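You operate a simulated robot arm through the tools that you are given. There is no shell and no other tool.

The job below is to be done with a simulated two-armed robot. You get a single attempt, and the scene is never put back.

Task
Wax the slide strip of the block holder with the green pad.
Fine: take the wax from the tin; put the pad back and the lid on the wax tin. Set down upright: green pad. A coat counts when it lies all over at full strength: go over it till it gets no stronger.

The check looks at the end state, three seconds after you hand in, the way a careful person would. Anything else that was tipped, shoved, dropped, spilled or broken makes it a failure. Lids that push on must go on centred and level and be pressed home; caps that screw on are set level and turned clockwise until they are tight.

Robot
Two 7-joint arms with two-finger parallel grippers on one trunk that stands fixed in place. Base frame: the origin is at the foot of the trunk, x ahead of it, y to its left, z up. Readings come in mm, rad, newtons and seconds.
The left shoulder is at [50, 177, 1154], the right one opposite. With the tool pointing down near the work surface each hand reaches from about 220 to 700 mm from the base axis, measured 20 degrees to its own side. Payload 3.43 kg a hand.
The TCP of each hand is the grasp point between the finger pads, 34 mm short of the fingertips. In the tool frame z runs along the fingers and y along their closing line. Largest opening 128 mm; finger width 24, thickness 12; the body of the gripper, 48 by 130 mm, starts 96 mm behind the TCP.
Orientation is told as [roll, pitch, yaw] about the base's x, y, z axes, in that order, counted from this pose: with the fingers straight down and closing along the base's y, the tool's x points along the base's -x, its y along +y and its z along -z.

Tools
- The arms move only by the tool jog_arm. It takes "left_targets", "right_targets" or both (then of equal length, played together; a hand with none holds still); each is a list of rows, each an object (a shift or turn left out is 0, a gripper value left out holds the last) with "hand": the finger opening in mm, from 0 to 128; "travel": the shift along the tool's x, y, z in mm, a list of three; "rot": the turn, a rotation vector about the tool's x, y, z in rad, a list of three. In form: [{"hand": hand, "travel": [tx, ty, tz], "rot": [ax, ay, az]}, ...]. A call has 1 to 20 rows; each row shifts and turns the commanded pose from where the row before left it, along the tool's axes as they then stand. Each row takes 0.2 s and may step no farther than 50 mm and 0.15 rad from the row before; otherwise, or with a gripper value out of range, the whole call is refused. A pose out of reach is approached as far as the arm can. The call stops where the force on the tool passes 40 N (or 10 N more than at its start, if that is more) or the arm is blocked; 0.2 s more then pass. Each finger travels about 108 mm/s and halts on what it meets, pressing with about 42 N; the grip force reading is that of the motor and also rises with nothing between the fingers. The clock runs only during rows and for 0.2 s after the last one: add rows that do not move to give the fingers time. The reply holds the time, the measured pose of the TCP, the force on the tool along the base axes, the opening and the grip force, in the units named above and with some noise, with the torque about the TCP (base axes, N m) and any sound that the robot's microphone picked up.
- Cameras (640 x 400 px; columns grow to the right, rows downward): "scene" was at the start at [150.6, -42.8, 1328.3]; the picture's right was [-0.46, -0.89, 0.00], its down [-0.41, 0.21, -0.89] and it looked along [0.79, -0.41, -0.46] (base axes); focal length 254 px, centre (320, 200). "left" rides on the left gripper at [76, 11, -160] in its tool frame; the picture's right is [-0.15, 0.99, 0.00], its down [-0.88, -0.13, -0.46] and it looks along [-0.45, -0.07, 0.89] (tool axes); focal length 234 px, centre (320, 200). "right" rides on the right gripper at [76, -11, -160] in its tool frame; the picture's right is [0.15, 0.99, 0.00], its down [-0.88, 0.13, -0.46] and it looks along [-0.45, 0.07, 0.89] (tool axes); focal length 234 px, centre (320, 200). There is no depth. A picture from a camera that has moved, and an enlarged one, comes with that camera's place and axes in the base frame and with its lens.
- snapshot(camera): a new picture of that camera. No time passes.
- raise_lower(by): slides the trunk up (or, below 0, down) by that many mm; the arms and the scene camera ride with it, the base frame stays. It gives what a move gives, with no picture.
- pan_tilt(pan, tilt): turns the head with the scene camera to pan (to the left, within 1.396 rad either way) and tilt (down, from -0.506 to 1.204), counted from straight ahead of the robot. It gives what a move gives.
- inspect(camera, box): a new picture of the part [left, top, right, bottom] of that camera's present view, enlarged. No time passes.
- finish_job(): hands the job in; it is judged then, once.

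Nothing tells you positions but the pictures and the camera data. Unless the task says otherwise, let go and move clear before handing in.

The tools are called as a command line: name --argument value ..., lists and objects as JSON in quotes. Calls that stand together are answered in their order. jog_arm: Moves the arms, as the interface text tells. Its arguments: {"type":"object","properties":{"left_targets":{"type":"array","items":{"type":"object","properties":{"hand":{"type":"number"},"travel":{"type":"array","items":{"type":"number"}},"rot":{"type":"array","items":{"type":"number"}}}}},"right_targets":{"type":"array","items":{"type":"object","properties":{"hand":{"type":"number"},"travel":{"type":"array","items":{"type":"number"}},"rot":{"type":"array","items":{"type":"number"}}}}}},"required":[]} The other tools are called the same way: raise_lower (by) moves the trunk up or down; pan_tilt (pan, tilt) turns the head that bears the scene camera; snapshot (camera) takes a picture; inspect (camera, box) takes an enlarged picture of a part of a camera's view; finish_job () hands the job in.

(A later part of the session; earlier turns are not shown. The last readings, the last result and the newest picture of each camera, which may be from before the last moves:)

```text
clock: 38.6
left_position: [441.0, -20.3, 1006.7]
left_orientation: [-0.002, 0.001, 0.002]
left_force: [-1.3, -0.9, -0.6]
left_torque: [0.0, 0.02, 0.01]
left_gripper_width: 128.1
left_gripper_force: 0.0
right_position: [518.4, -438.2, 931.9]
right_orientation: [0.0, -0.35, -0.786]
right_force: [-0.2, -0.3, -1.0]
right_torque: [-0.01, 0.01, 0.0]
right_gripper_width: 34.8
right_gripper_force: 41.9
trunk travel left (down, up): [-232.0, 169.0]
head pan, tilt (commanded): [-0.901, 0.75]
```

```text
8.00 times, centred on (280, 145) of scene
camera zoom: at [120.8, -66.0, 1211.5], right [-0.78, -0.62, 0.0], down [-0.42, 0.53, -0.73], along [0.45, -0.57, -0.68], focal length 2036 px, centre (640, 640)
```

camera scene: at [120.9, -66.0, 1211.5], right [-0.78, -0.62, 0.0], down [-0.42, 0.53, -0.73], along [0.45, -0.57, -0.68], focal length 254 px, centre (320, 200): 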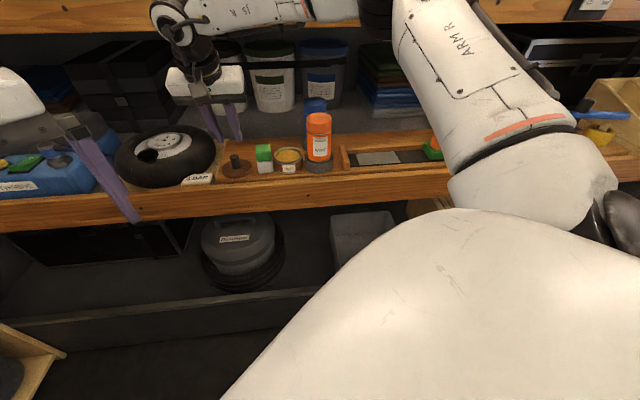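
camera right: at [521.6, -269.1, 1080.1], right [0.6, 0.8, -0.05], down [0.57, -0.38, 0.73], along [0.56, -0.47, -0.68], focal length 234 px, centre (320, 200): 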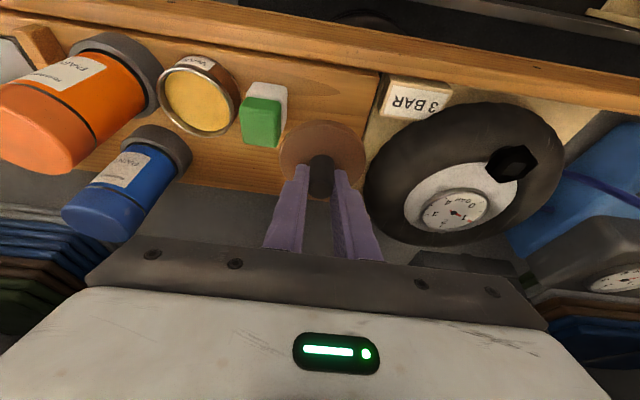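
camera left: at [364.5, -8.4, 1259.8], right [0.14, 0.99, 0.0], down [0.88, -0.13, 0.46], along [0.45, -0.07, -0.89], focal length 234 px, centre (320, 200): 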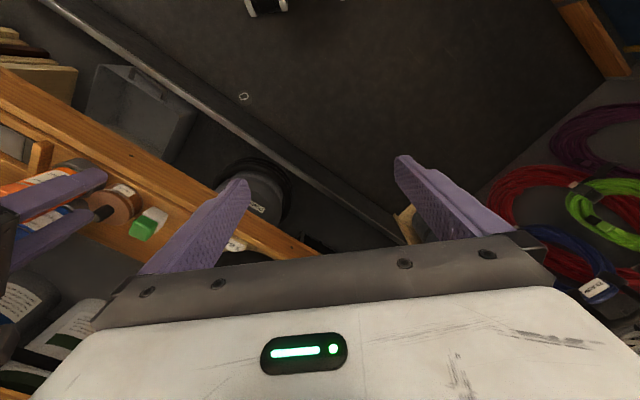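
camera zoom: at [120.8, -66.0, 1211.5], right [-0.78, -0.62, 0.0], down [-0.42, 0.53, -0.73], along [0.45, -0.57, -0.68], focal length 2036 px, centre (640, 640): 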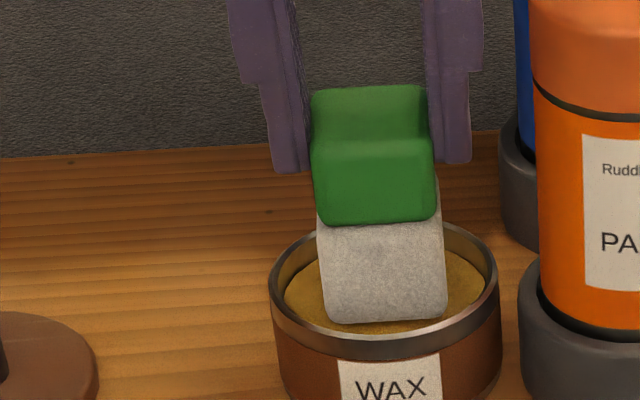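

jog_arm --right_targets '[{"travel": [0.7, 0, 1.9]}, {"travel": [0.7, 0, 1.9]}, {}]'

jog_arm --right_targets '[{"travel": [0.7, 0, 1.9]}, {}]'

inspect --camera "scene" --box '[240, 120, 320, 170]'

```text
clock: 39.5
left_position: [439.5, -20.2, 1005.9]
left_orientation: [-0.001, 0.001, 0.002]
left_force: [-1.0, 0.1, -0.3]
left_torque: [0.01, 0.01, -0.01]
left_gripper_width: 128.1
left_gripper_force: 0.0
right_position: [520.7, -437.9, 928.3]
right_orientation: [0.002, -0.352, -0.786]
right_force: [-1.5, -1.6, 7.2]
right_torque: [-0.06, 0.17, 0.06]
right_gripper_width: 35.0
right_gripper_force: 42.0
trunk travel left (down, up): [-232.0, 169.0]
head pan, tilt (commanded): [-0.901, 0.75]
```

```text
clock: 40.0
left_position: [439.5, -19.2, 1007.1]
left_orientation: [-0.003, -0.002, 0.003]
left_force: [0.8, 0.6, -0.2]
left_torque: [0.0, -0.01, -0.02]
left_gripper_width: 127.9
left_gripper_force: 0.0
right_position: [519.3, -438.8, 929.0]
right_orientation: [0.001, -0.356, -0.786]
right_force: [0.8, -3.6, 16.8]
right_torque: [-0.18, 0.17, 0.04]
right_gripper_width: 34.8
right_gripper_force: 41.7
trunk travel left (down, up): [-232.0, 169.0]
head pan, tilt (commanded): [-0.901, 0.75]
```

```text
8.00 times, centred on (280, 145) of scene
camera zoom: at [119.5, -65.2, 1212.0], right [-0.78, -0.62, 0.0], down [-0.42, 0.53, -0.73], along [0.46, -0.57, -0.68], focal length 2036 px, centre (640, 640)
```

zoom: 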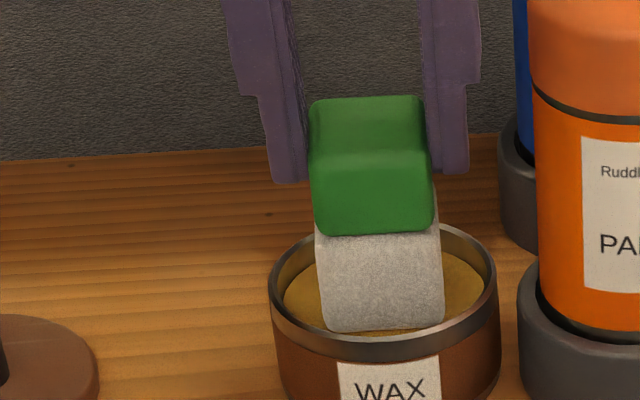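

The pad is pressed on the wax (17 N). I'll hold it there for a moment, ease off, and lift out to see whether wax was picked up.

jog_arm --right_targets '[{}, {}, {}, {}, {}]'

jog_arm --right_targets '[{"travel": [-1.7, 0, -4.7]}, {"travel": [-5.1, 0, -14.1]}, {"travel": [-6.8, 0, -18.8]}, {}]'

inspect --camera "scene" --box '[240, 90, 368, 170]'

inspect --camera "right" --box '[200, 60, 440, 210]'

```text
clock: 41.2
left_position: [440.0, -19.9, 1007.0]
left_orientation: [-0.002, -0.002, 0.001]
left_force: [0.6, 0.3, -0.3]
left_torque: [0.01, 0.01, 0.0]
left_gripper_width: 128.0
left_gripper_force: 0.1
right_position: [520.0, -437.8, 928.7]
right_orientation: [0.003, -0.356, -0.788]
right_force: [3.7, -4.6, 22.7]
right_torque: [-0.3, -0.25, 0.01]
right_gripper_width: 35.0
right_gripper_force: 41.9
trunk travel left (down, up): [-232.0, 169.0]
head pan, tilt (commanded): [-0.901, 0.75]
```

```text
clock: 42.2
left_position: [440.2, -20.6, 1006.1]
left_orientation: [0.0, 0.0, 0.001]
left_force: [0.0, 0.0, 0.6]
left_torque: [-0.01, -0.03, 0.0]
left_gripper_width: 127.9
left_gripper_force: 0.0
right_position: [518.9, -438.0, 965.0]
right_orientation: [-0.001, -0.349, -0.786]
right_force: [-0.5, -0.8, -1.3]
right_torque: [0.0, -0.01, -0.01]
right_gripper_width: 34.9
right_gripper_force: 41.9
trunk travel left (down, up): [-232.0, 169.0]
head pan, tilt (commanded): [-0.901, 0.75]
```

```text
5.00 times, centred on (304, 130) of scene
camera zoom: at [120.8, -66.0, 1211.5], right [-0.78, -0.62, 0.0], down [-0.42, 0.53, -0.73], along [0.45, -0.57, -0.68], focal length 1272 px, centre (400, 550)
```

zoom: 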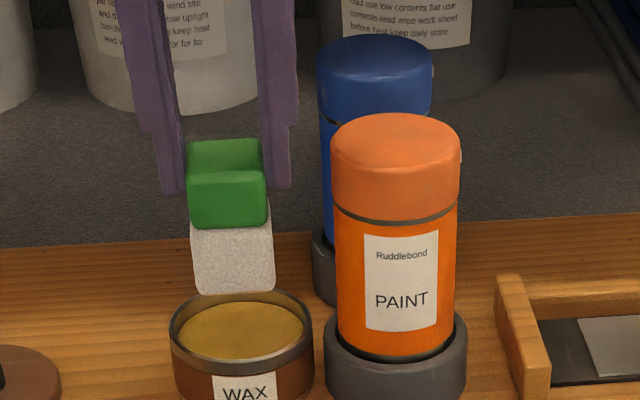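

```text
2.67 times, centred on (320, 135) of right
camera zoom: at [421.9, -356.0, 1088.3], right [0.6, 0.8, -0.05], down [0.57, -0.38, 0.73], along [0.56, -0.47, -0.68], focal length 624 px, centre (320, 373)
```

zoom: 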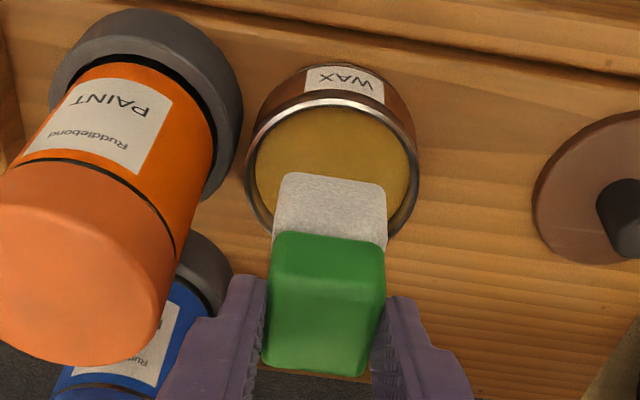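

The underside isn't visible from here, so I'll judge by the coat on the strip. I'll route around the front of the paint bottle toward the strip.

jog_arm --right_targets '[{"travel": [37.6, 0, -13.7]}, {"travel": [37.6, 0, -13.7]}, {"travel": [0, -47, 0]}, {"travel": [0, -47, 0]}, {"travel": [0, -47, 0]}, {"travel": [0, -47, 0]}, {"travel": [0, -47, 0]}, {}]'

snapshot --camera "right"

snapshot --camera "scene"

```text
clock: 44.0
left_position: [439.2, -19.8, 1006.3]
left_orientation: [0.0, 0.0, 0.001]
left_force: [-1.1, -0.1, 0.1]
left_torque: [-0.03, 0.0, -0.02]
left_gripper_width: 128.0
left_gripper_force: 0.1
right_position: [297.0, -547.3, 964.0]
right_orientation: [0.001, -0.349, -0.785]
right_force: [0.0, -0.5, -0.4]
right_torque: [-0.02, 0.0, -0.01]
right_gripper_width: 34.8
right_gripper_force: 42.2
trunk travel left (down, up): [-232.0, 169.0]
head pan, tilt (commanded): [-0.901, 0.75]
```

```text
taken
camera right: at [201.0, -466.6, 1086.8], right [0.6, 0.8, -0.05], down [0.57, -0.38, 0.73], along [0.56, -0.47, -0.68], focal length 234 px, centre (320, 200)
```

right: 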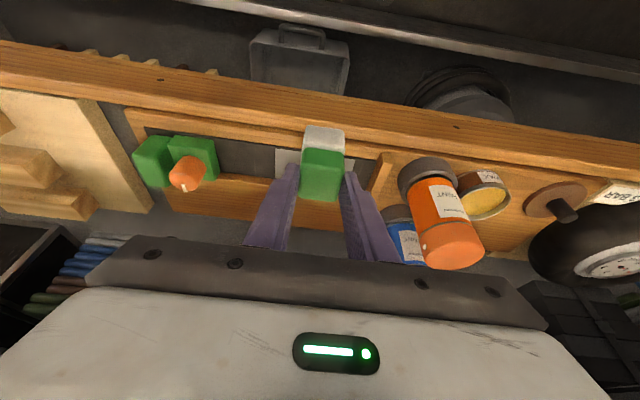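

```text
taken
camera scene: at [120.7, -66.1, 1211.5], right [-0.78, -0.62, 0.0], down [-0.42, 0.53, -0.73], along [0.45, -0.57, -0.68], focal length 254 px, centre (320, 200)
```

scene: 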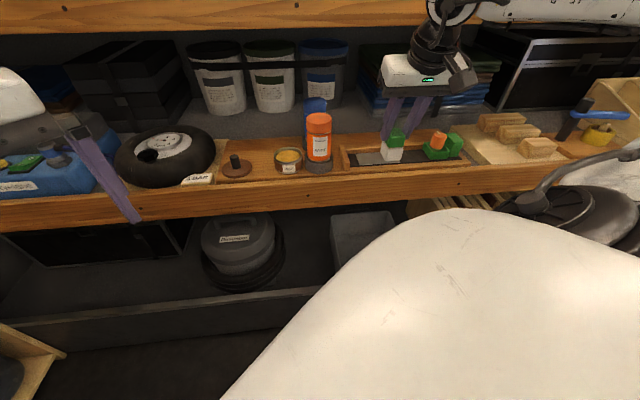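

I'm in front of the strip at u≈177. I'll zoom in to re-measure the strip from here.

inspect --camera "right" --box '[200, 90, 440, 240]'

inspect --camera "scene" --box '[330, 100, 490, 200]'

```text
2.67 times, centred on (320, 165) of right
camera zoom: at [201.0, -466.6, 1086.8], right [0.6, 0.8, -0.05], down [0.57, -0.38, 0.73], along [0.56, -0.47, -0.68], focal length 624 px, centre (320, 293)
```

zoom: 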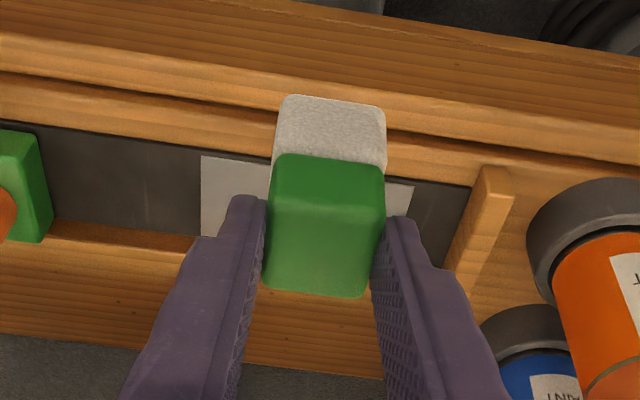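

```text
4.00 times, centred on (410, 150) of scene
camera zoom: at [120.7, -66.1, 1211.5], right [-0.78, -0.62, 0.0], down [-0.42, 0.53, -0.73], along [0.45, -0.57, -0.68], focal length 1018 px, centre (-40, 400)
```

zoom: 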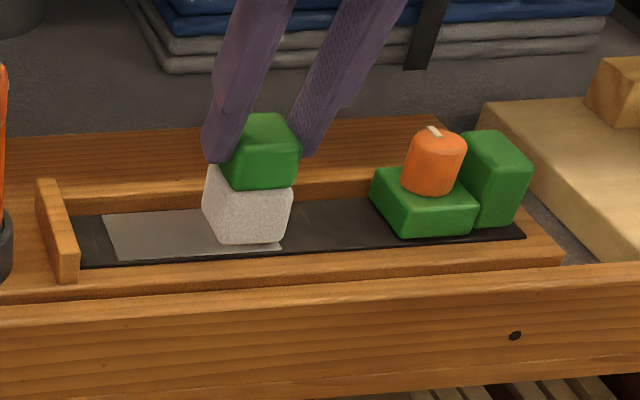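

Strip refined: u 126.5–234, v 659.5–712.8, z≈830, with a rail just behind it and a stop at u≈99. I'll move over its near-left corner.

jog_arm --right_targets '[{"travel": [-29.3, 19.2, 23.4]}, {"travel": [-29.3, 19.2, 23.4]}, {}]'

inspect --camera "right" --box '[200, 60, 440, 210]'

inspect --camera "scene" --box '[320, 110, 448, 190]'

```text
clock: 44.9
left_position: [440.7, -19.8, 1006.7]
left_orientation: [0.0, 0.001, 0.003]
left_force: [0.9, -0.2, -0.8]
left_torque: [0.04, 0.02, 0.01]
left_gripper_width: 128.1
left_gripper_force: 0.1
right_position: [376.2, -569.1, 941.1]
right_orientation: [0.001, -0.349, -0.784]
right_force: [-0.4, 0.4, -0.2]
right_torque: [-0.01, 0.01, 0.01]
right_gripper_width: 34.9
right_gripper_force: 42.0
trunk travel left (down, up): [-232.0, 169.0]
head pan, tilt (commanded): [-0.901, 0.75]
```

```text
2.67 times, centred on (320, 135) of right
camera zoom: at [279.1, -487.3, 1063.8], right [0.6, 0.8, -0.05], down [0.57, -0.38, 0.73], along [0.56, -0.47, -0.68], focal length 624 px, centre (320, 373)
```

zoom: 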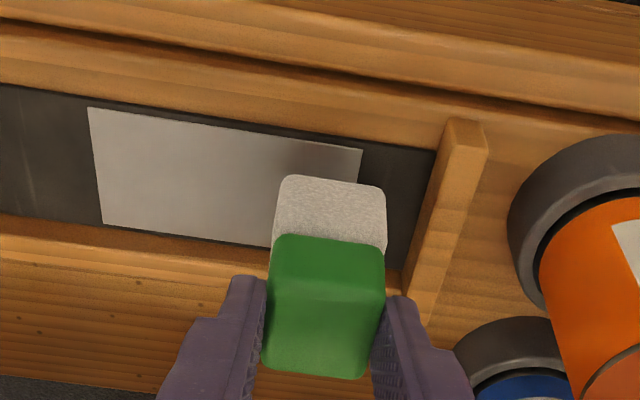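

```text
5.00 times, centred on (384, 150) of scene
camera zoom: at [120.9, -66.0, 1211.6], right [-0.78, -0.62, 0.0], down [-0.42, 0.53, -0.73], along [0.45, -0.57, -0.68], focal length 1272 px, centre (0, 450)
```

zoom: 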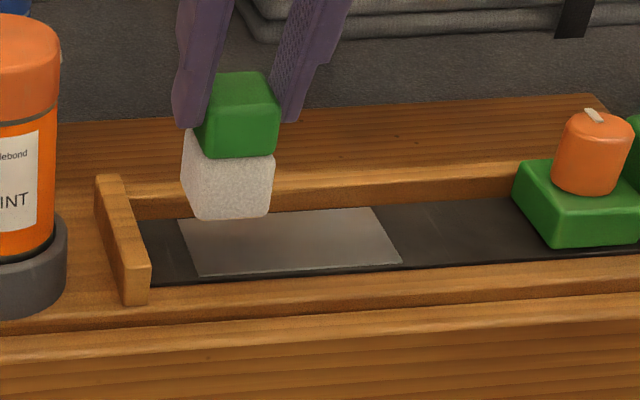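

The measured strip edges agree. I'll descend toward the strip near its left end.

jog_arm --right_targets '[{"travel": [5.1, 0, 14.1]}, {"travel": [5.1, 0, 14.1]}, {}]'

jog_arm --right_targets '[{"travel": [0.7, 0, 1.9]}, {}]'

inspect --camera "scene" --box '[320, 120, 448, 200]'

```text
clock: 45.6
left_position: [439.9, -20.1, 1006.6]
left_orientation: [0.0, 0.0, 0.002]
left_force: [0.0, -1.1, -0.2]
left_torque: [0.04, -0.02, 0.0]
left_gripper_width: 128.1
left_gripper_force: 0.1
right_position: [373.6, -570.2, 909.6]
right_orientation: [0.0, -0.35, -0.785]
right_force: [0.5, 0.6, -0.1]
right_torque: [0.03, -0.02, 0.0]
right_gripper_width: 34.9
right_gripper_force: 42.3
trunk travel left (down, up): [-232.0, 169.0]
head pan, tilt (commanded): [-0.901, 0.75]
```

```text
clock: 46.2
left_position: [440.0, -19.1, 1006.4]
left_orientation: [0.0, -0.001, 0.002]
left_force: [0.4, 0.3, 0.5]
left_torque: [0.02, 0.01, 0.01]
left_gripper_width: 127.9
left_gripper_force: 0.1
right_position: [374.5, -569.6, 908.1]
right_orientation: [0.001, -0.349, -0.786]
right_force: [0.4, -0.5, -0.7]
right_torque: [0.02, 0.01, 0.01]
right_gripper_width: 35.2
right_gripper_force: 42.4
trunk travel left (down, up): [-232.0, 169.0]
head pan, tilt (commanded): [-0.901, 0.75]
```

```text
5.00 times, centred on (384, 160) of scene
camera zoom: at [120.8, -66.0, 1211.5], right [-0.78, -0.62, 0.0], down [-0.42, 0.53, -0.73], along [0.45, -0.57, -0.68], focal length 1272 px, centre (0, 400)
```

zoom: 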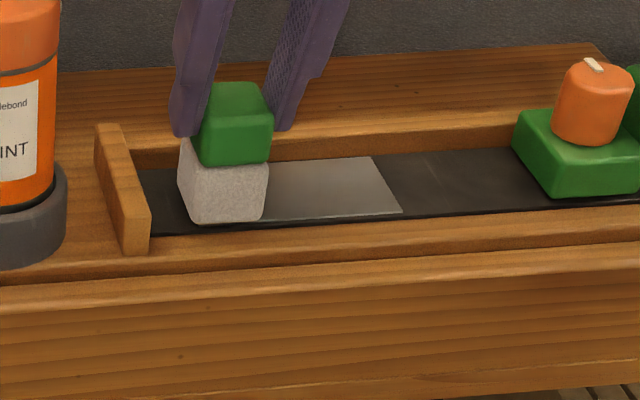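

Nearly touching. Two more small steps.

jog_arm --right_targets '[{"travel": [0.7, 0, 1.9]}, {}]'

jog_arm --right_targets '[{"travel": [0.7, 0, 1.9]}, {}]'

```text
clock: 46.9
left_position: [439.8, -21.0, 1005.7]
left_orientation: [0.0, 0.001, 0.001]
left_force: [0.0, -0.2, -0.1]
left_torque: [0.02, 0.02, 0.01]
left_gripper_width: 128.2
left_gripper_force: 0.1
right_position: [374.0, -569.6, 906.4]
right_orientation: [-0.001, -0.348, -0.786]
right_force: [-0.3, 0.1, 0.1]
right_torque: [0.0, -0.01, -0.01]
right_gripper_width: 34.9
right_gripper_force: 42.0
trunk travel left (down, up): [-232.0, 169.0]
head pan, tilt (commanded): [-0.901, 0.75]
```

```text
clock: 47.5
left_position: [439.7, -20.0, 1006.9]
left_orientation: [0.0, 0.001, 0.001]
left_force: [-0.2, 1.0, -0.2]
left_torque: [-0.04, -0.04, 0.01]
left_gripper_width: 127.8
left_gripper_force: 0.0
right_position: [373.7, -571.3, 903.7]
right_orientation: [0.0, -0.348, -0.786]
right_force: [0.4, 0.3, -0.2]
right_torque: [0.0, -0.01, 0.04]
right_gripper_width: 34.9
right_gripper_force: 41.6
trunk travel left (down, up): [-232.0, 169.0]
head pan, tilt (commanded): [-0.901, 0.75]
```

jog_arm --right_targets '[{"travel": [0.35, 0, 0.95]}, {}]'

jog_arm --right_targets '[{"travel": [0.35, 0, 0.95]}, {}]'

inspect --camera "scene" --box '[330, 130, 410, 180]'

```text
clock: 48.0
left_position: [439.9, -20.6, 1005.5]
left_orientation: [-0.001, 0.0, 0.0]
left_force: [0.0, 1.0, -0.6]
left_torque: [-0.02, 0.0, 0.01]
left_gripper_width: 128.1
left_gripper_force: 0.0
right_position: [373.5, -571.0, 904.4]
right_orientation: [0.0, -0.349, -0.783]
right_force: [-0.5, -1.4, -0.3]
right_torque: [0.03, 0.01, 0.0]
right_gripper_width: 34.8
right_gripper_force: 42.0
trunk travel left (down, up): [-232.0, 169.0]
head pan, tilt (commanded): [-0.901, 0.75]
```

```text
clock: 48.6
left_position: [439.5, -20.8, 1006.1]
left_orientation: [0.001, -0.001, 0.002]
left_force: [0.1, 0.4, 0.6]
left_torque: [-0.01, 0.01, 0.0]
left_gripper_width: 127.9
left_gripper_force: 0.1
right_position: [373.3, -570.4, 903.1]
right_orientation: [0.0, -0.351, -0.785]
right_force: [0.8, 0.3, 2.5]
right_torque: [-0.03, -0.01, 0.0]
right_gripper_width: 34.9
right_gripper_force: 42.1
trunk travel left (down, up): [-232.0, 169.0]
head pan, tilt (commanded): [-0.901, 0.75]
```

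```text
8.00 times, centred on (370, 155) of scene
camera zoom: at [120.8, -65.9, 1211.6], right [-0.78, -0.62, 0.0], down [-0.42, 0.53, -0.73], along [0.45, -0.57, -0.68], focal length 2036 px, centre (-80, 560)
```

zoom: 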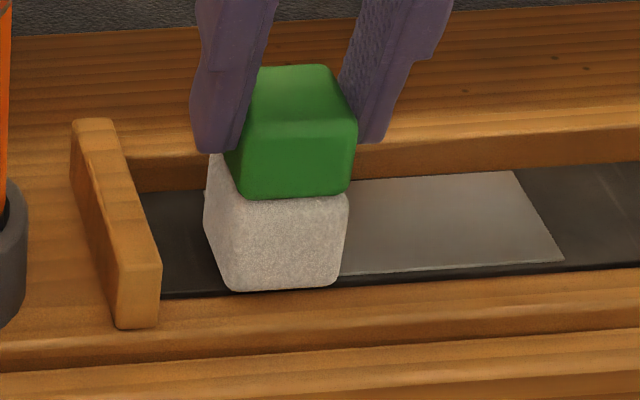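

Contact (2.5 N). I'll press to roughly 10 N and make a first slow pass to the right along the near half, then check for a coat.

jog_arm --right_targets '[{"travel": [0.6, 0, 1.6]}, {"travel": [0, -8, 0]}, {"travel": [0, -8, 0]}, {"travel": [0, -8, 0]}, {"travel": [0, -8, 0]}, {"travel": [0, -8, 0]}, {}]'

inspect --camera "scene" --box '[330, 130, 410, 180]'

inspect --camera "right" --box '[200, 60, 440, 210]'

```text
clock: 50.2
left_position: [440.8, -20.0, 1006.2]
left_orientation: [-0.001, 0.001, 0.003]
left_force: [0.1, -0.4, 0.1]
left_torque: [0.01, 0.03, 0.03]
left_gripper_width: 128.3
left_gripper_force: 0.1
right_position: [346.3, -599.0, 902.3]
right_orientation: [0.002, -0.351, -0.785]
right_force: [3.4, 2.7, 13.2]
right_torque: [0.12, -0.22, 0.04]
right_gripper_width: 35.0
right_gripper_force: 42.1
trunk travel left (down, up): [-232.0, 169.0]
head pan, tilt (commanded): [-0.901, 0.75]
```

```text
8.00 times, centred on (370, 155) of scene
camera zoom: at [120.4, -64.7, 1211.7], right [-0.78, -0.62, 0.0], down [-0.42, 0.53, -0.73], along [0.45, -0.57, -0.68], focal length 2036 px, centre (-80, 560)
```

zoom: 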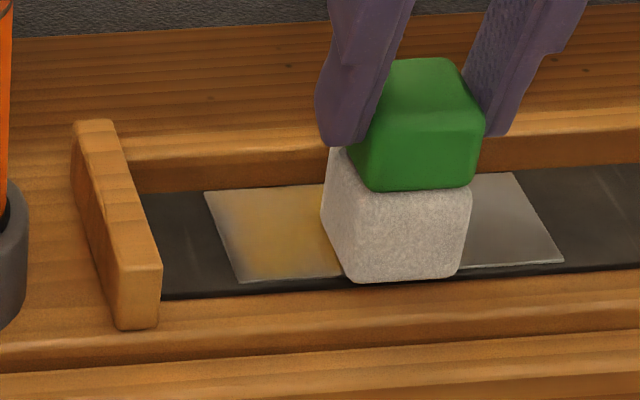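

```text
2.67 times, centred on (320, 135) of right
camera zoom: at [248.7, -516.8, 1026.2], right [0.6, 0.8, -0.05], down [0.57, -0.38, 0.73], along [0.56, -0.47, -0.68], focal length 624 px, centre (320, 373)
```

zoom: 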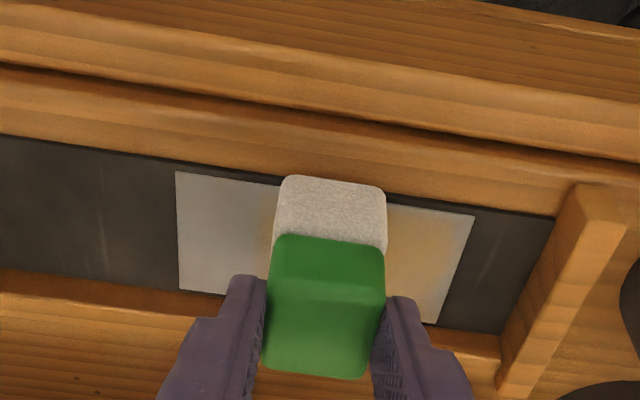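

The wax is going on: a yellow coat appears where the pad passed. I'll continue to the right end, then come back over the near half.

jog_arm --right_targets '[{"travel": [0, -8, 0]}, {"travel": [0, -8, 0]}, {"travel": [0, -8, 0]}, {"travel": [0, -8, 0]}, {"travel": [0, -8, 0]}, {"travel": [0, -8, 0]}, {"travel": [0, -7, 0]}, {}]'

inspect --camera "scene" --box '[330, 130, 458, 210]'

inspect --camera "right" --box '[240, 60, 480, 210]'

```text
clock: 52.0
left_position: [440.3, -18.6, 1006.9]
left_orientation: [-0.003, 0.001, 0.002]
left_force: [0.1, 0.2, 0.6]
left_torque: [-0.01, -0.01, -0.04]
left_gripper_width: 128.2
left_gripper_force: 0.1
right_position: [305.7, -636.8, 903.8]
right_orientation: [0.0, -0.351, -0.785]
right_force: [4.7, 3.0, 14.4]
right_torque: [0.08, -0.2, 0.01]
right_gripper_width: 35.0
right_gripper_force: 42.2
trunk travel left (down, up): [-232.0, 169.0]
head pan, tilt (commanded): [-0.901, 0.75]
```

```text
5.00 times, centred on (394, 170) of scene
camera zoom: at [120.4, -64.4, 1211.8], right [-0.78, -0.62, 0.0], down [-0.42, 0.53, -0.73], along [0.45, -0.57, -0.68], focal length 1272 px, centre (-50, 350)
```

zoom: 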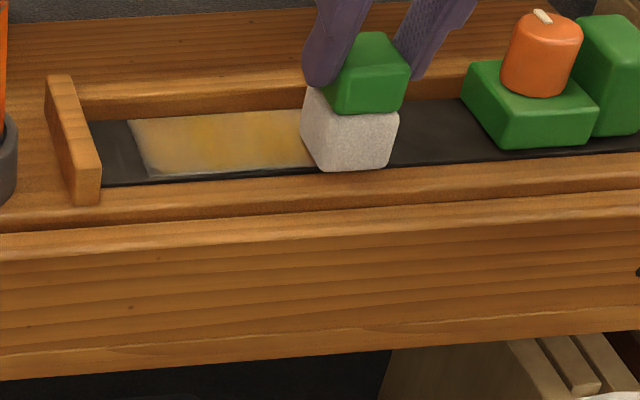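

```text
2.67 times, centred on (360, 135) of right
camera zoom: at [209.3, -554.1, 1026.0], right [0.6, 0.8, -0.05], down [0.56, -0.38, 0.73], along [0.56, -0.47, -0.68], focal length 624 px, centre (213, 373)
```

zoom: 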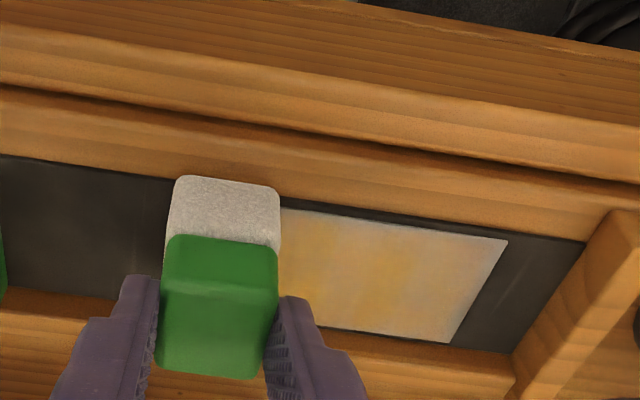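

The coat is building along the near lane. I'll shift to the middle lane and sweep back left, past the left edge.

jog_arm --right_targets '[{"travel": [-10.3, 0, 3.76]}, {"travel": [0, 8, 0]}, {"travel": [0, 8, 0]}, {"travel": [0, 8, 0]}, {"travel": [0, 8, 0]}, {"travel": [0, 8, 0]}, {"travel": [0, 8, 0]}, {"travel": [0, 8, 0]}, {"travel": [0, 8, 0]}, {"travel": [0, 8, 0]}, {"travel": [0, 8, 0]}, {"travel": [0, 8, 0]}, {"travel": [0, 8, 0]}, {"travel": [0, 7, 0]}, {}]'

inspect --camera "scene" --box '[330, 130, 410, 180]'

inspect --camera "right" --box '[160, 60, 400, 210]'

```text
clock: 55.2
left_position: [439.6, -18.6, 1006.1]
left_orientation: [-0.001, -0.002, 0.001]
left_force: [0.1, -0.2, -0.8]
left_torque: [0.02, 0.01, 0.0]
left_gripper_width: 128.1
left_gripper_force: 0.1
right_position: [385.2, -572.3, 903.0]
right_orientation: [-0.001, -0.355, -0.786]
right_force: [-3.5, -4.4, 18.2]
right_torque: [-0.19, 0.24, -0.03]
right_gripper_width: 35.0
right_gripper_force: 42.5
trunk travel left (down, up): [-232.0, 169.0]
head pan, tilt (commanded): [-0.901, 0.75]
```

```text
8.00 times, centred on (370, 155) of scene
camera zoom: at [119.4, -64.8, 1211.9], right [-0.78, -0.62, 0.0], down [-0.42, 0.53, -0.73], along [0.46, -0.57, -0.68], focal length 2036 px, centre (-80, 560)
```

zoom: 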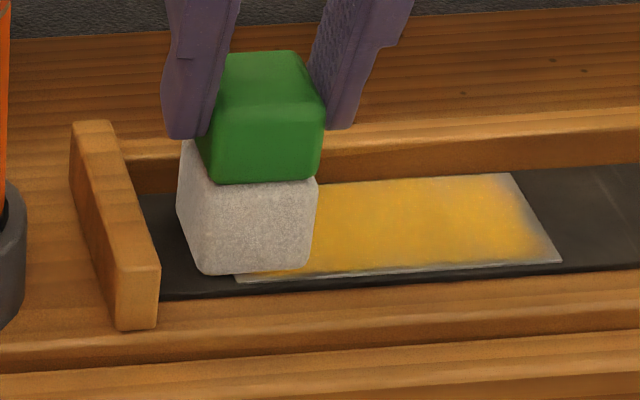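

```text
2.67 times, centred on (280, 135) of right
camera zoom: at [289.2, -490.6, 1025.7], right [0.6, 0.8, -0.05], down [0.56, -0.38, 0.73], along [0.56, -0.47, -0.68], focal length 624 px, centre (427, 373)
```

zoom: 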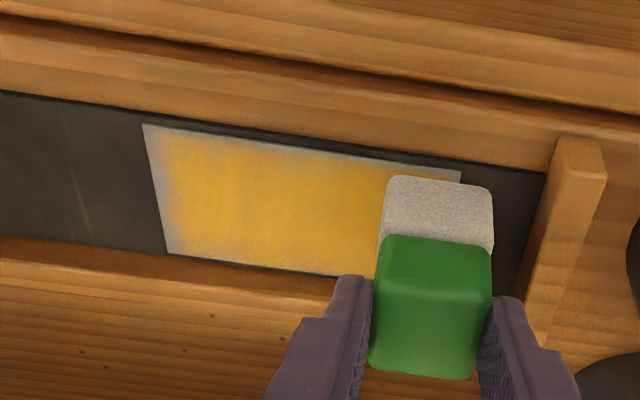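

The middle is well coated, with the edges still weaker. Now the far lane, sweeping right past the end.

jog_arm --right_targets '[{"travel": [-5.6, 0, 2.05]}, {"travel": [-4.7, 0, 1.7]}, {}]'

inspect --camera "scene" --box '[330, 130, 410, 180]'

```text
clock: 56.0
left_position: [439.7, -17.9, 1006.3]
left_orientation: [-0.002, -0.001, 0.001]
left_force: [-1.0, 0.3, 0.1]
left_torque: [0.0, -0.01, -0.02]
left_gripper_width: 127.9
left_gripper_force: 0.1
right_position: [393.9, -578.9, 903.4]
right_orientation: [0.002, -0.352, -0.784]
right_force: [-0.8, 5.3, 14.6]
right_torque: [0.28, -0.08, 0.04]
right_gripper_width: 35.1
right_gripper_force: 42.1
trunk travel left (down, up): [-232.0, 169.0]
head pan, tilt (commanded): [-0.901, 0.75]
```

```text
8.00 times, centred on (370, 155) of scene
camera zoom: at [119.8, -64.2, 1211.8], right [-0.78, -0.62, 0.0], down [-0.42, 0.53, -0.73], along [0.46, -0.57, -0.68], focal length 2036 px, centre (-80, 560)
```

zoom: 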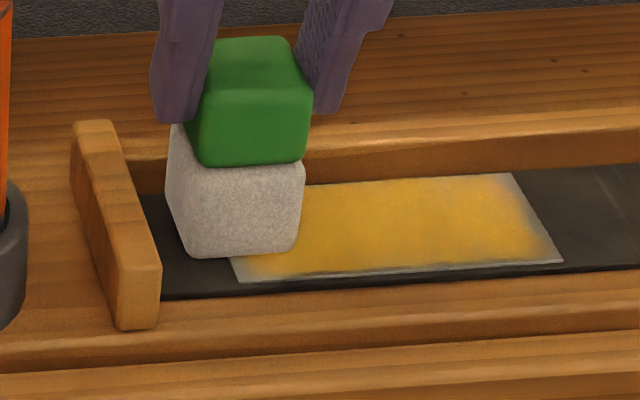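

jog_arm --right_targets '[{"travel": [0, -8, 0]}, {"travel": [0, -8, 0]}, {"travel": [0, -8, 0]}, {"travel": [0, -8, 0]}, {"travel": [0, -8, 0]}, {"travel": [0, -8, 0]}, {"travel": [0, -8, 0]}, {"travel": [0, -8, 0]}, {"travel": [0, -8, 0]}, {"travel": [0, -8, 0]}, {"travel": [0, -8, 0]}, {"travel": [0, -8, 0]}, {"travel": [0, -8, 0]}, {}]'

inspect --camera "scene" --box '[330, 130, 458, 210]'

inspect --camera "right" --box '[260, 80, 500, 230]'

```text
clock: 59.0
left_position: [439.9, -20.0, 1006.0]
left_orientation: [-0.003, 0.0, 0.001]
left_force: [-0.6, 1.0, -0.1]
left_torque: [-0.03, 0.05, 0.01]
left_gripper_width: 127.9
left_gripper_force: 0.2
right_position: [320.0, -653.1, 902.5]
right_orientation: [0.0, -0.349, -0.785]
right_force: [3.6, 1.3, 10.5]
right_torque: [-0.02, -0.27, 0.06]
right_gripper_width: 35.0
right_gripper_force: 41.9
trunk travel left (down, up): [-232.0, 169.0]
head pan, tilt (commanded): [-0.901, 0.75]
```

```text
5.00 times, centred on (394, 170) of scene
camera zoom: at [120.5, -64.8, 1211.7], right [-0.78, -0.62, 0.0], down [-0.42, 0.53, -0.73], along [0.45, -0.57, -0.68], focal length 1272 px, centre (-50, 350)
```

zoom: 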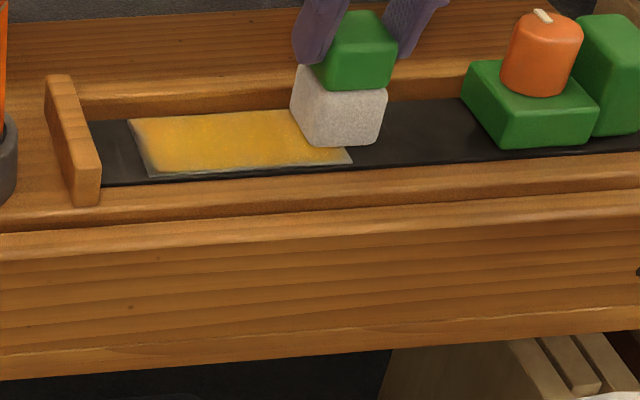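

```text
2.67 times, centred on (380, 155) of right
camera zoom: at [223.6, -571.4, 1025.9], right [0.6, 0.8, -0.05], down [0.57, -0.38, 0.73], along [0.56, -0.47, -0.68], focal length 624 px, centre (160, 320)
```

zoom: 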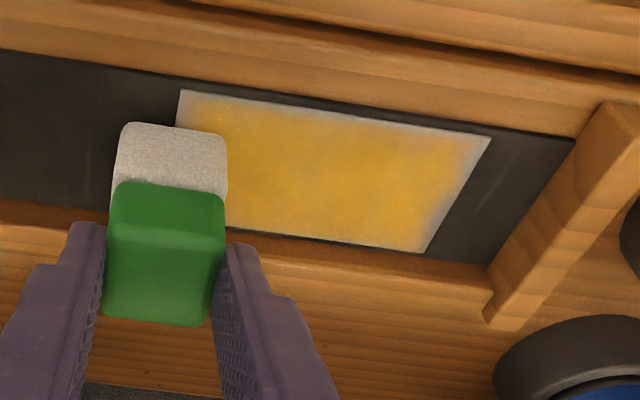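

The far area is coated; the near and left edges still show a thin grey band. I'll do another pass along the near edge with more overhang.

jog_arm --right_targets '[{"travel": [7.8, 0, -2.85]}, {"travel": [7.8, 0, -2.85]}, {"travel": [7.8, 0, -2.85]}, {"travel": [0, 8, 0]}, {"travel": [0, 8, 0]}, {"travel": [0, 8, 0]}, {"travel": [0, 8, 0]}, {"travel": [0, 8, 0]}, {"travel": [0, 8, 0]}, {"travel": [0, 8, 0]}, {"travel": [0, 8, 0]}, {"travel": [0, 8, 0]}, {"travel": [0, 8, 0]}, {"travel": [0, 8, 0]}, {"travel": [0, 8, 0]}, {"travel": [0, 8, 0]}, {"travel": [0, 7, 0]}, {}]'

inspect --camera "scene" --box '[330, 130, 410, 180]'

inspect --camera "right" --box '[160, 60, 400, 210]'

```text
clock: 62.9
left_position: [440.1, -20.1, 1006.4]
left_orientation: [-0.002, -0.001, 0.002]
left_force: [1.0, -0.5, -0.5]
left_torque: [-0.02, 0.03, 0.0]
left_gripper_width: 128.0
left_gripper_force: 0.0
right_position: [381.4, -558.1, 902.6]
right_orientation: [0.0, -0.352, -0.787]
right_force: [-2.3, -2.8, 9.3]
right_torque: [-0.21, 0.06, -0.02]
right_gripper_width: 34.9
right_gripper_force: 42.1
trunk travel left (down, up): [-232.0, 169.0]
head pan, tilt (commanded): [-0.901, 0.75]
```

```text
8.00 times, centred on (370, 155) of scene
camera zoom: at [120.1, -65.4, 1211.7], right [-0.78, -0.62, 0.0], down [-0.42, 0.53, -0.73], along [0.46, -0.57, -0.68], focal length 2036 px, centre (-80, 560)
```

zoom: 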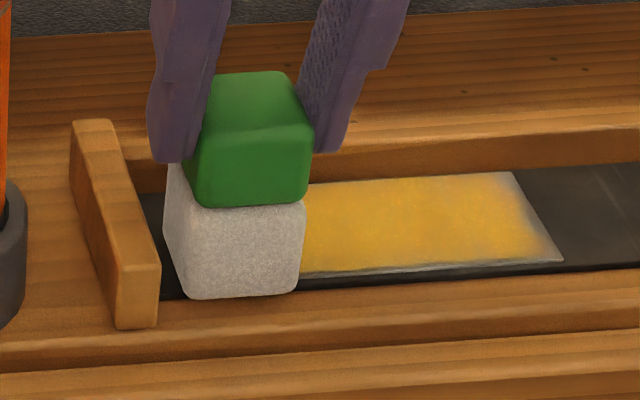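

```text
2.67 times, centred on (280, 135) of right
camera zoom: at [285.3, -476.2, 1025.7], right [0.6, 0.8, -0.05], down [0.57, -0.38, 0.73], along [0.56, -0.47, -0.68], focal length 624 px, centre (427, 373)
```

zoom: 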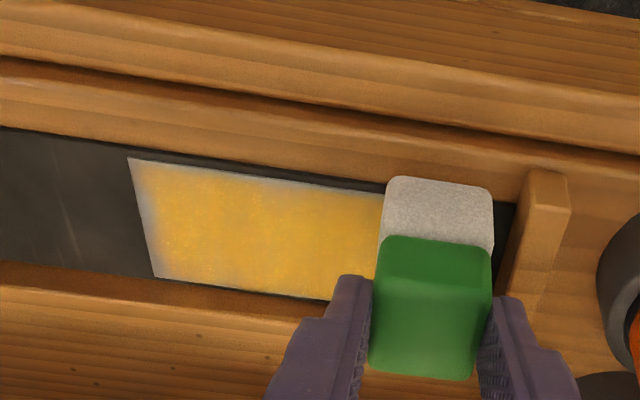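

Edges get less rubbing time than the middle, so I'll rub back and forth across the left end now.

jog_arm --right_targets '[{"travel": [-7.8, 0, 2.84]}, {"travel": [-7.8, 0, 2.84]}, {"travel": [-7.5, 0, 2.73]}, {"travel": [7.8, 0, -2.84]}, {"travel": [7.8, 0, -2.84]}, {"travel": [7.8, 0, -2.84]}, {"travel": [7.8, 0, -2.84]}, {"travel": [-7.8, 0, 2.84]}, {"travel": [-7.8, 0, 2.84]}, {"travel": [-7.8, 0, 2.84]}, {"travel": [-7.8, 0, 2.84]}, {"travel": [7.8, 0, -2.84]}, {"travel": [7.8, 0, -2.84]}, {"travel": [7.8, 0, -2.84]}, {"travel": [7.8, 0, -2.84]}, {}]'

inspect --camera "right" --box '[160, 60, 400, 210]'

```text
clock: 66.2
left_position: [439.7, -20.6, 1005.5]
left_orientation: [0.0, -0.001, 0.0]
left_force: [0.3, 0.4, -0.4]
left_torque: [0.03, 0.02, -0.02]
left_gripper_width: 127.8
left_gripper_force: 0.0
right_position: [375.3, -552.3, 901.6]
right_orientation: [0.001, -0.352, -0.786]
right_force: [-0.4, -0.5, 2.6]
right_torque: [-0.07, -0.05, -0.05]
right_gripper_width: 35.0
right_gripper_force: 42.2
trunk travel left (down, up): [-232.0, 169.0]
head pan, tilt (commanded): [-0.901, 0.75]
```

```text
2.67 times, centred on (280, 135) of right
camera zoom: at [279.2, -469.5, 1025.8], right [0.6, 0.8, -0.05], down [0.57, -0.38, 0.73], along [0.56, -0.47, -0.68], focal length 624 px, centre (427, 373)
```

zoom: 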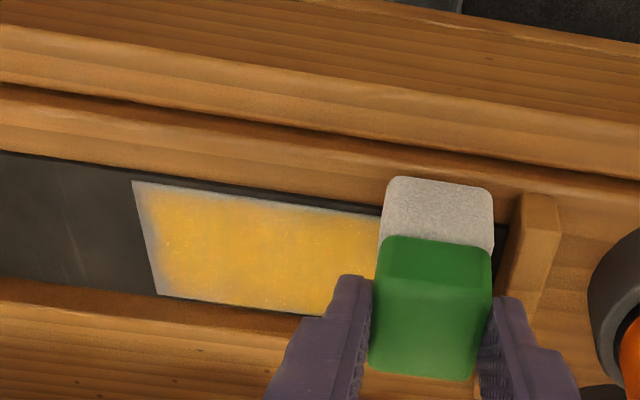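

Force has dropped to 2.6 N, so I'll press 1.5 mm more and sweep right along the near edge, then rub across the right end.

jog_arm --right_targets '[{"travel": [0.5, -4, 1.4]}, {"travel": [0, -8, 0]}, {"travel": [0, -8, 0]}, {"travel": [0, -8, 0]}, {"travel": [0, -8, 0]}, {"travel": [0, -8, 0]}, {"travel": [0, -8, 0]}, {"travel": [0, -8, 0]}, {"travel": [0, -8, 0]}, {"travel": [0, -8, 0]}, {"travel": [0, -8, 0]}, {"travel": [0, -8, 0]}, {"travel": [0, -8, 0]}, {"travel": [0, -8, 0]}, {"travel": [0, -8, 0]}, {}]'

jog_arm --right_targets '[{"travel": [-7.8, 0, 2.84]}, {"travel": [-7.8, 0, 2.84]}, {"travel": [-7.8, 0, 2.84]}, {"travel": [-6.8, 0, 2.5]}, {"travel": [7.8, 0, -2.84]}, {"travel": [7.8, 0, -2.84]}, {"travel": [7.8, 0, -2.84]}, {"travel": [6.8, 0, -2.5]}, {"travel": [-7.8, 0, 2.84]}, {"travel": [-7.8, 0, 2.84]}, {"travel": [-7.8, 0, 2.84]}, {"travel": [-6.8, 0, 2.5]}, {}]'

inspect --camera "right" --box '[260, 80, 500, 230]'

inspect --camera "scene" --box '[330, 130, 410, 180]'

```text
clock: 69.7
left_position: [440.4, -19.1, 1006.3]
left_orientation: [-0.002, -0.001, 0.001]
left_force: [-0.4, 0.2, 0.4]
left_torque: [-0.02, 0.01, 0.02]
left_gripper_width: 127.9
left_gripper_force: 0.0
right_position: [293.8, -631.9, 901.6]
right_orientation: [0.0, -0.353, -0.785]
right_force: [4.6, 2.2, 17.3]
right_torque: [-0.04, -0.39, 0.11]
right_gripper_width: 35.0
right_gripper_force: 41.8
trunk travel left (down, up): [-232.0, 169.0]
head pan, tilt (commanded): [-0.901, 0.75]
```

```text
clock: 72.5
left_position: [439.1, -19.1, 1006.6]
left_orientation: [-0.002, -0.001, 0.001]
left_force: [-0.3, -0.6, 0.2]
left_torque: [0.05, 0.01, -0.02]
left_gripper_width: 128.1
left_gripper_force: 0.1
right_position: [317.5, -655.6, 901.9]
right_orientation: [-0.001, -0.351, -0.786]
right_force: [-3.8, 3.2, 15.3]
right_torque: [0.23, 0.23, 0.0]
right_gripper_width: 35.1
right_gripper_force: 42.1
trunk travel left (down, up): [-232.0, 169.0]
head pan, tilt (commanded): [-0.901, 0.75]
```

```text
2.67 times, centred on (380, 155) of right
camera zoom: at [219.8, -573.7, 1025.2], right [0.6, 0.8, -0.05], down [0.57, -0.38, 0.73], along [0.56, -0.47, -0.68], focal length 624 px, centre (160, 320)
```

zoom: 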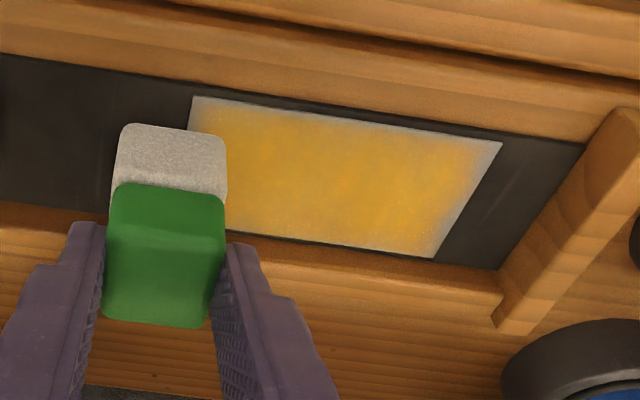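

```text
8.00 times, centred on (370, 155) of scene
camera zoom: at [119.7, -64.2, 1211.8], right [-0.78, -0.62, 0.0], down [-0.42, 0.53, -0.73], along [0.46, -0.57, -0.68], focal length 2036 px, centre (-80, 560)
```

zoom: 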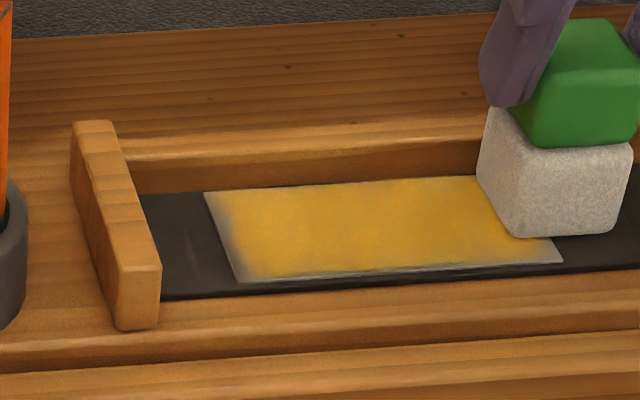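

The coat stopped improving at the edges, so the pad is probably running dry. I'll lift and go back the same way for more wax.

jog_arm --right_targets '[{"travel": [-10.3, 0, -28.2]}, {"travel": [-10.3, 0, -28.2]}, {"travel": [42.8, 0, -15.6]}, {"travel": [42.8, 0, -15.6]}, {"travel": [0, 49.4, 0]}, {"travel": [0, 49.4, 0]}, {"travel": [0, 49.4, 0]}, {"travel": [0, 49.4, 0]}, {"travel": [0, 49.4, 0]}, {"travel": [0, 49.4, 0]}, {"travel": [-37.6, 0, 13.7]}, {"travel": [-37.6, 0, 13.7]}, {}]'

inspect --camera "right" --box '[200, 60, 440, 210]'

inspect --camera "scene" --box '[330, 130, 410, 180]'

```text
clock: 75.2
left_position: [440.4, -20.9, 1005.4]
left_orientation: [0.0, -0.001, 0.002]
left_force: [0.2, -0.1, -0.3]
left_torque: [0.01, 0.01, -0.02]
left_gripper_width: 127.7
left_gripper_force: 0.1
right_position: [519.8, -437.8, 960.9]
right_orientation: [0.001, -0.35, -0.787]
right_force: [-0.8, 0.0, -0.9]
right_torque: [0.01, 0.01, 0.03]
right_gripper_width: 34.8
right_gripper_force: 42.1
trunk travel left (down, up): [-232.0, 169.0]
head pan, tilt (commanded): [-0.901, 0.75]
```

```text
2.67 times, centred on (320, 135) of right
camera zoom: at [422.9, -357.2, 1084.3], right [0.6, 0.8, -0.05], down [0.57, -0.38, 0.73], along [0.56, -0.47, -0.68], focal length 624 px, centre (320, 373)
```

zoom: 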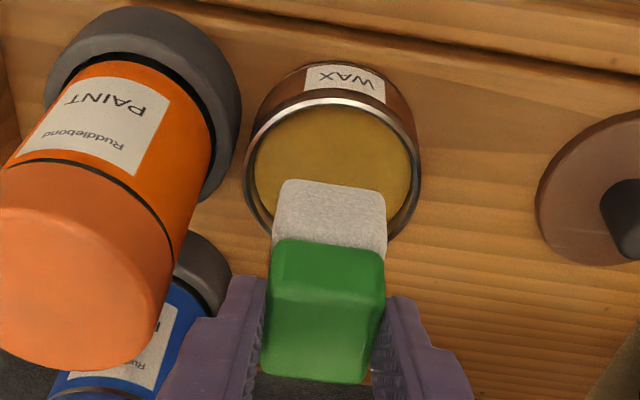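

```text
8.00 times, centred on (370, 155) of scene
camera zoom: at [120.9, -65.9, 1211.6], right [-0.78, -0.62, 0.0], down [-0.42, 0.53, -0.73], along [0.45, -0.57, -0.68], focal length 2036 px, centre (-80, 560)
```

zoom: 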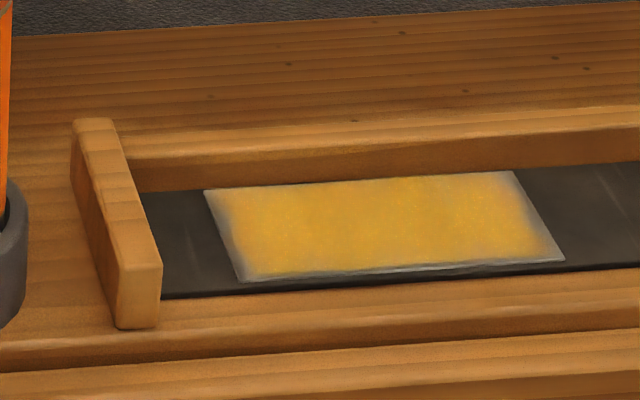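

The near, left and right edges clearly need more. I'll check that the pad is still level in the grip before dipping again.

inspect --camera "scene" --box '[240, 90, 320, 140]'

inspect --camera "right" --box '[270, 100, 370, 210]'

inspect --camera "left" --box '[0, 100, 240, 250]'

```text
8.00 times, centred on (280, 115) of scene
camera zoom: at [120.9, -65.9, 1211.6], right [-0.78, -0.62, 0.0], down [-0.42, 0.53, -0.73], along [0.45, -0.57, -0.68], focal length 2036 px, centre (640, 880)
```

zoom: 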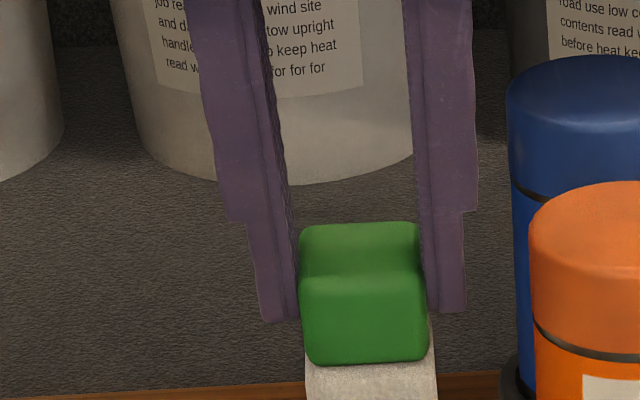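

```text
3.64 times, centred on (320, 155) of right
camera zoom: at [422.9, -357.2, 1084.3], right [0.6, 0.8, -0.05], down [0.57, -0.38, 0.73], along [0.56, -0.47, -0.68], focal length 852 px, centre (320, 364)
```

zoom: 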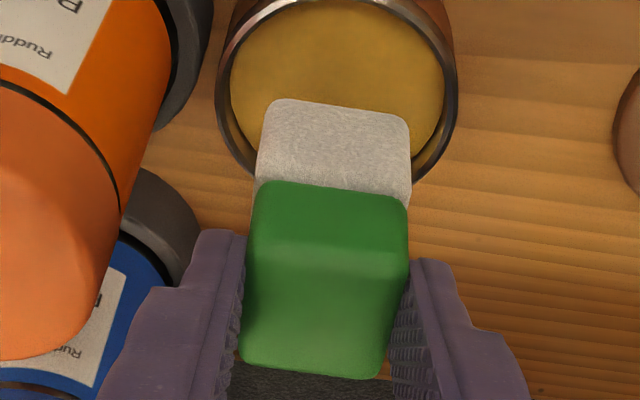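

```text
2.67 times, centred on (120, 175) of left
camera zoom: at [364.9, -8.5, 1166.6], right [0.14, 0.99, 0.0], down [0.88, -0.13, 0.46], along [0.45, -0.07, -0.89], focal length 624 px, centre (853, 267)
```

zoom: 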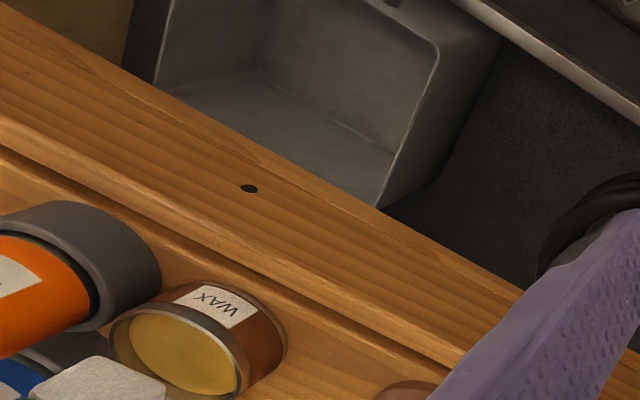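

The pad is still level; it has only slid about 3 mm rearward in the grip. I'll allow for that and dip again.

jog_arm --right_targets '[{"travel": [6.0, 0, 12.7]}, {"travel": [5.9, 0, 12.8]}, {}]'

inspect --camera "right" --box '[240, 60, 400, 160]'

inspect --camera "scene" --box '[240, 120, 320, 170]'

```text
clock: 76.0
left_position: [440.1, -21.6, 1005.9]
left_orientation: [0.0, -0.001, 0.002]
left_force: [-0.3, -0.2, -0.2]
left_torque: [0.01, -0.02, 0.01]
left_gripper_width: 127.8
left_gripper_force: 0.1
right_position: [516.1, -437.9, 930.0]
right_orientation: [0.001, -0.348, -0.786]
right_force: [-0.1, 0.6, -0.5]
right_torque: [-0.01, 0.01, 0.01]
right_gripper_width: 34.8
right_gripper_force: 41.9
trunk travel left (down, up): [-232.0, 169.0]
head pan, tilt (commanded): [-0.901, 0.75]
```

```text
4.00 times, centred on (320, 110) of right
camera zoom: at [420.1, -356.1, 1054.8], right [0.6, 0.8, -0.05], down [0.57, -0.38, 0.73], along [0.56, -0.47, -0.68], focal length 937 px, centre (320, 560)
```

zoom: 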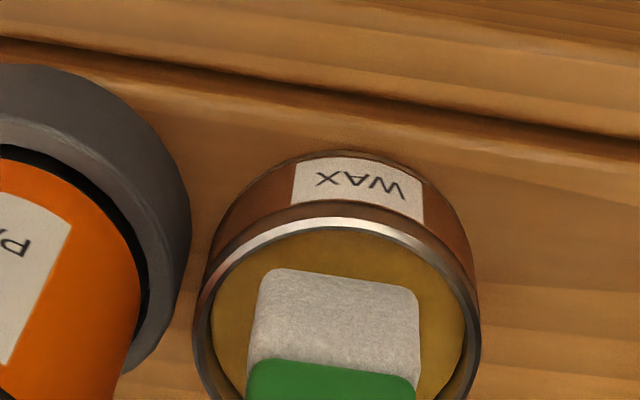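

```text
8.00 times, centred on (280, 145) of scene
camera zoom: at [120.9, -66.0, 1211.6], right [-0.78, -0.62, 0.0], down [-0.42, 0.53, -0.73], along [0.45, -0.57, -0.68], focal length 2036 px, centre (640, 640)
```

zoom: 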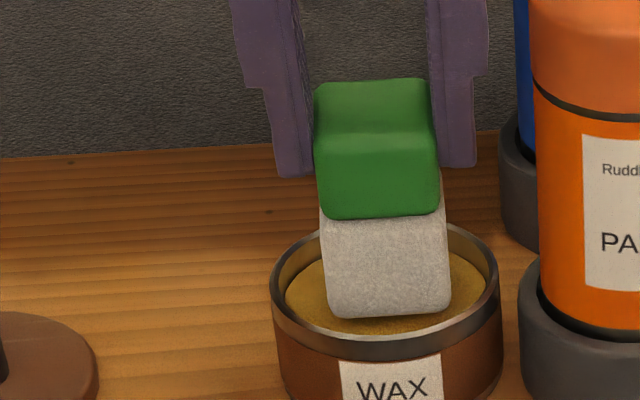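

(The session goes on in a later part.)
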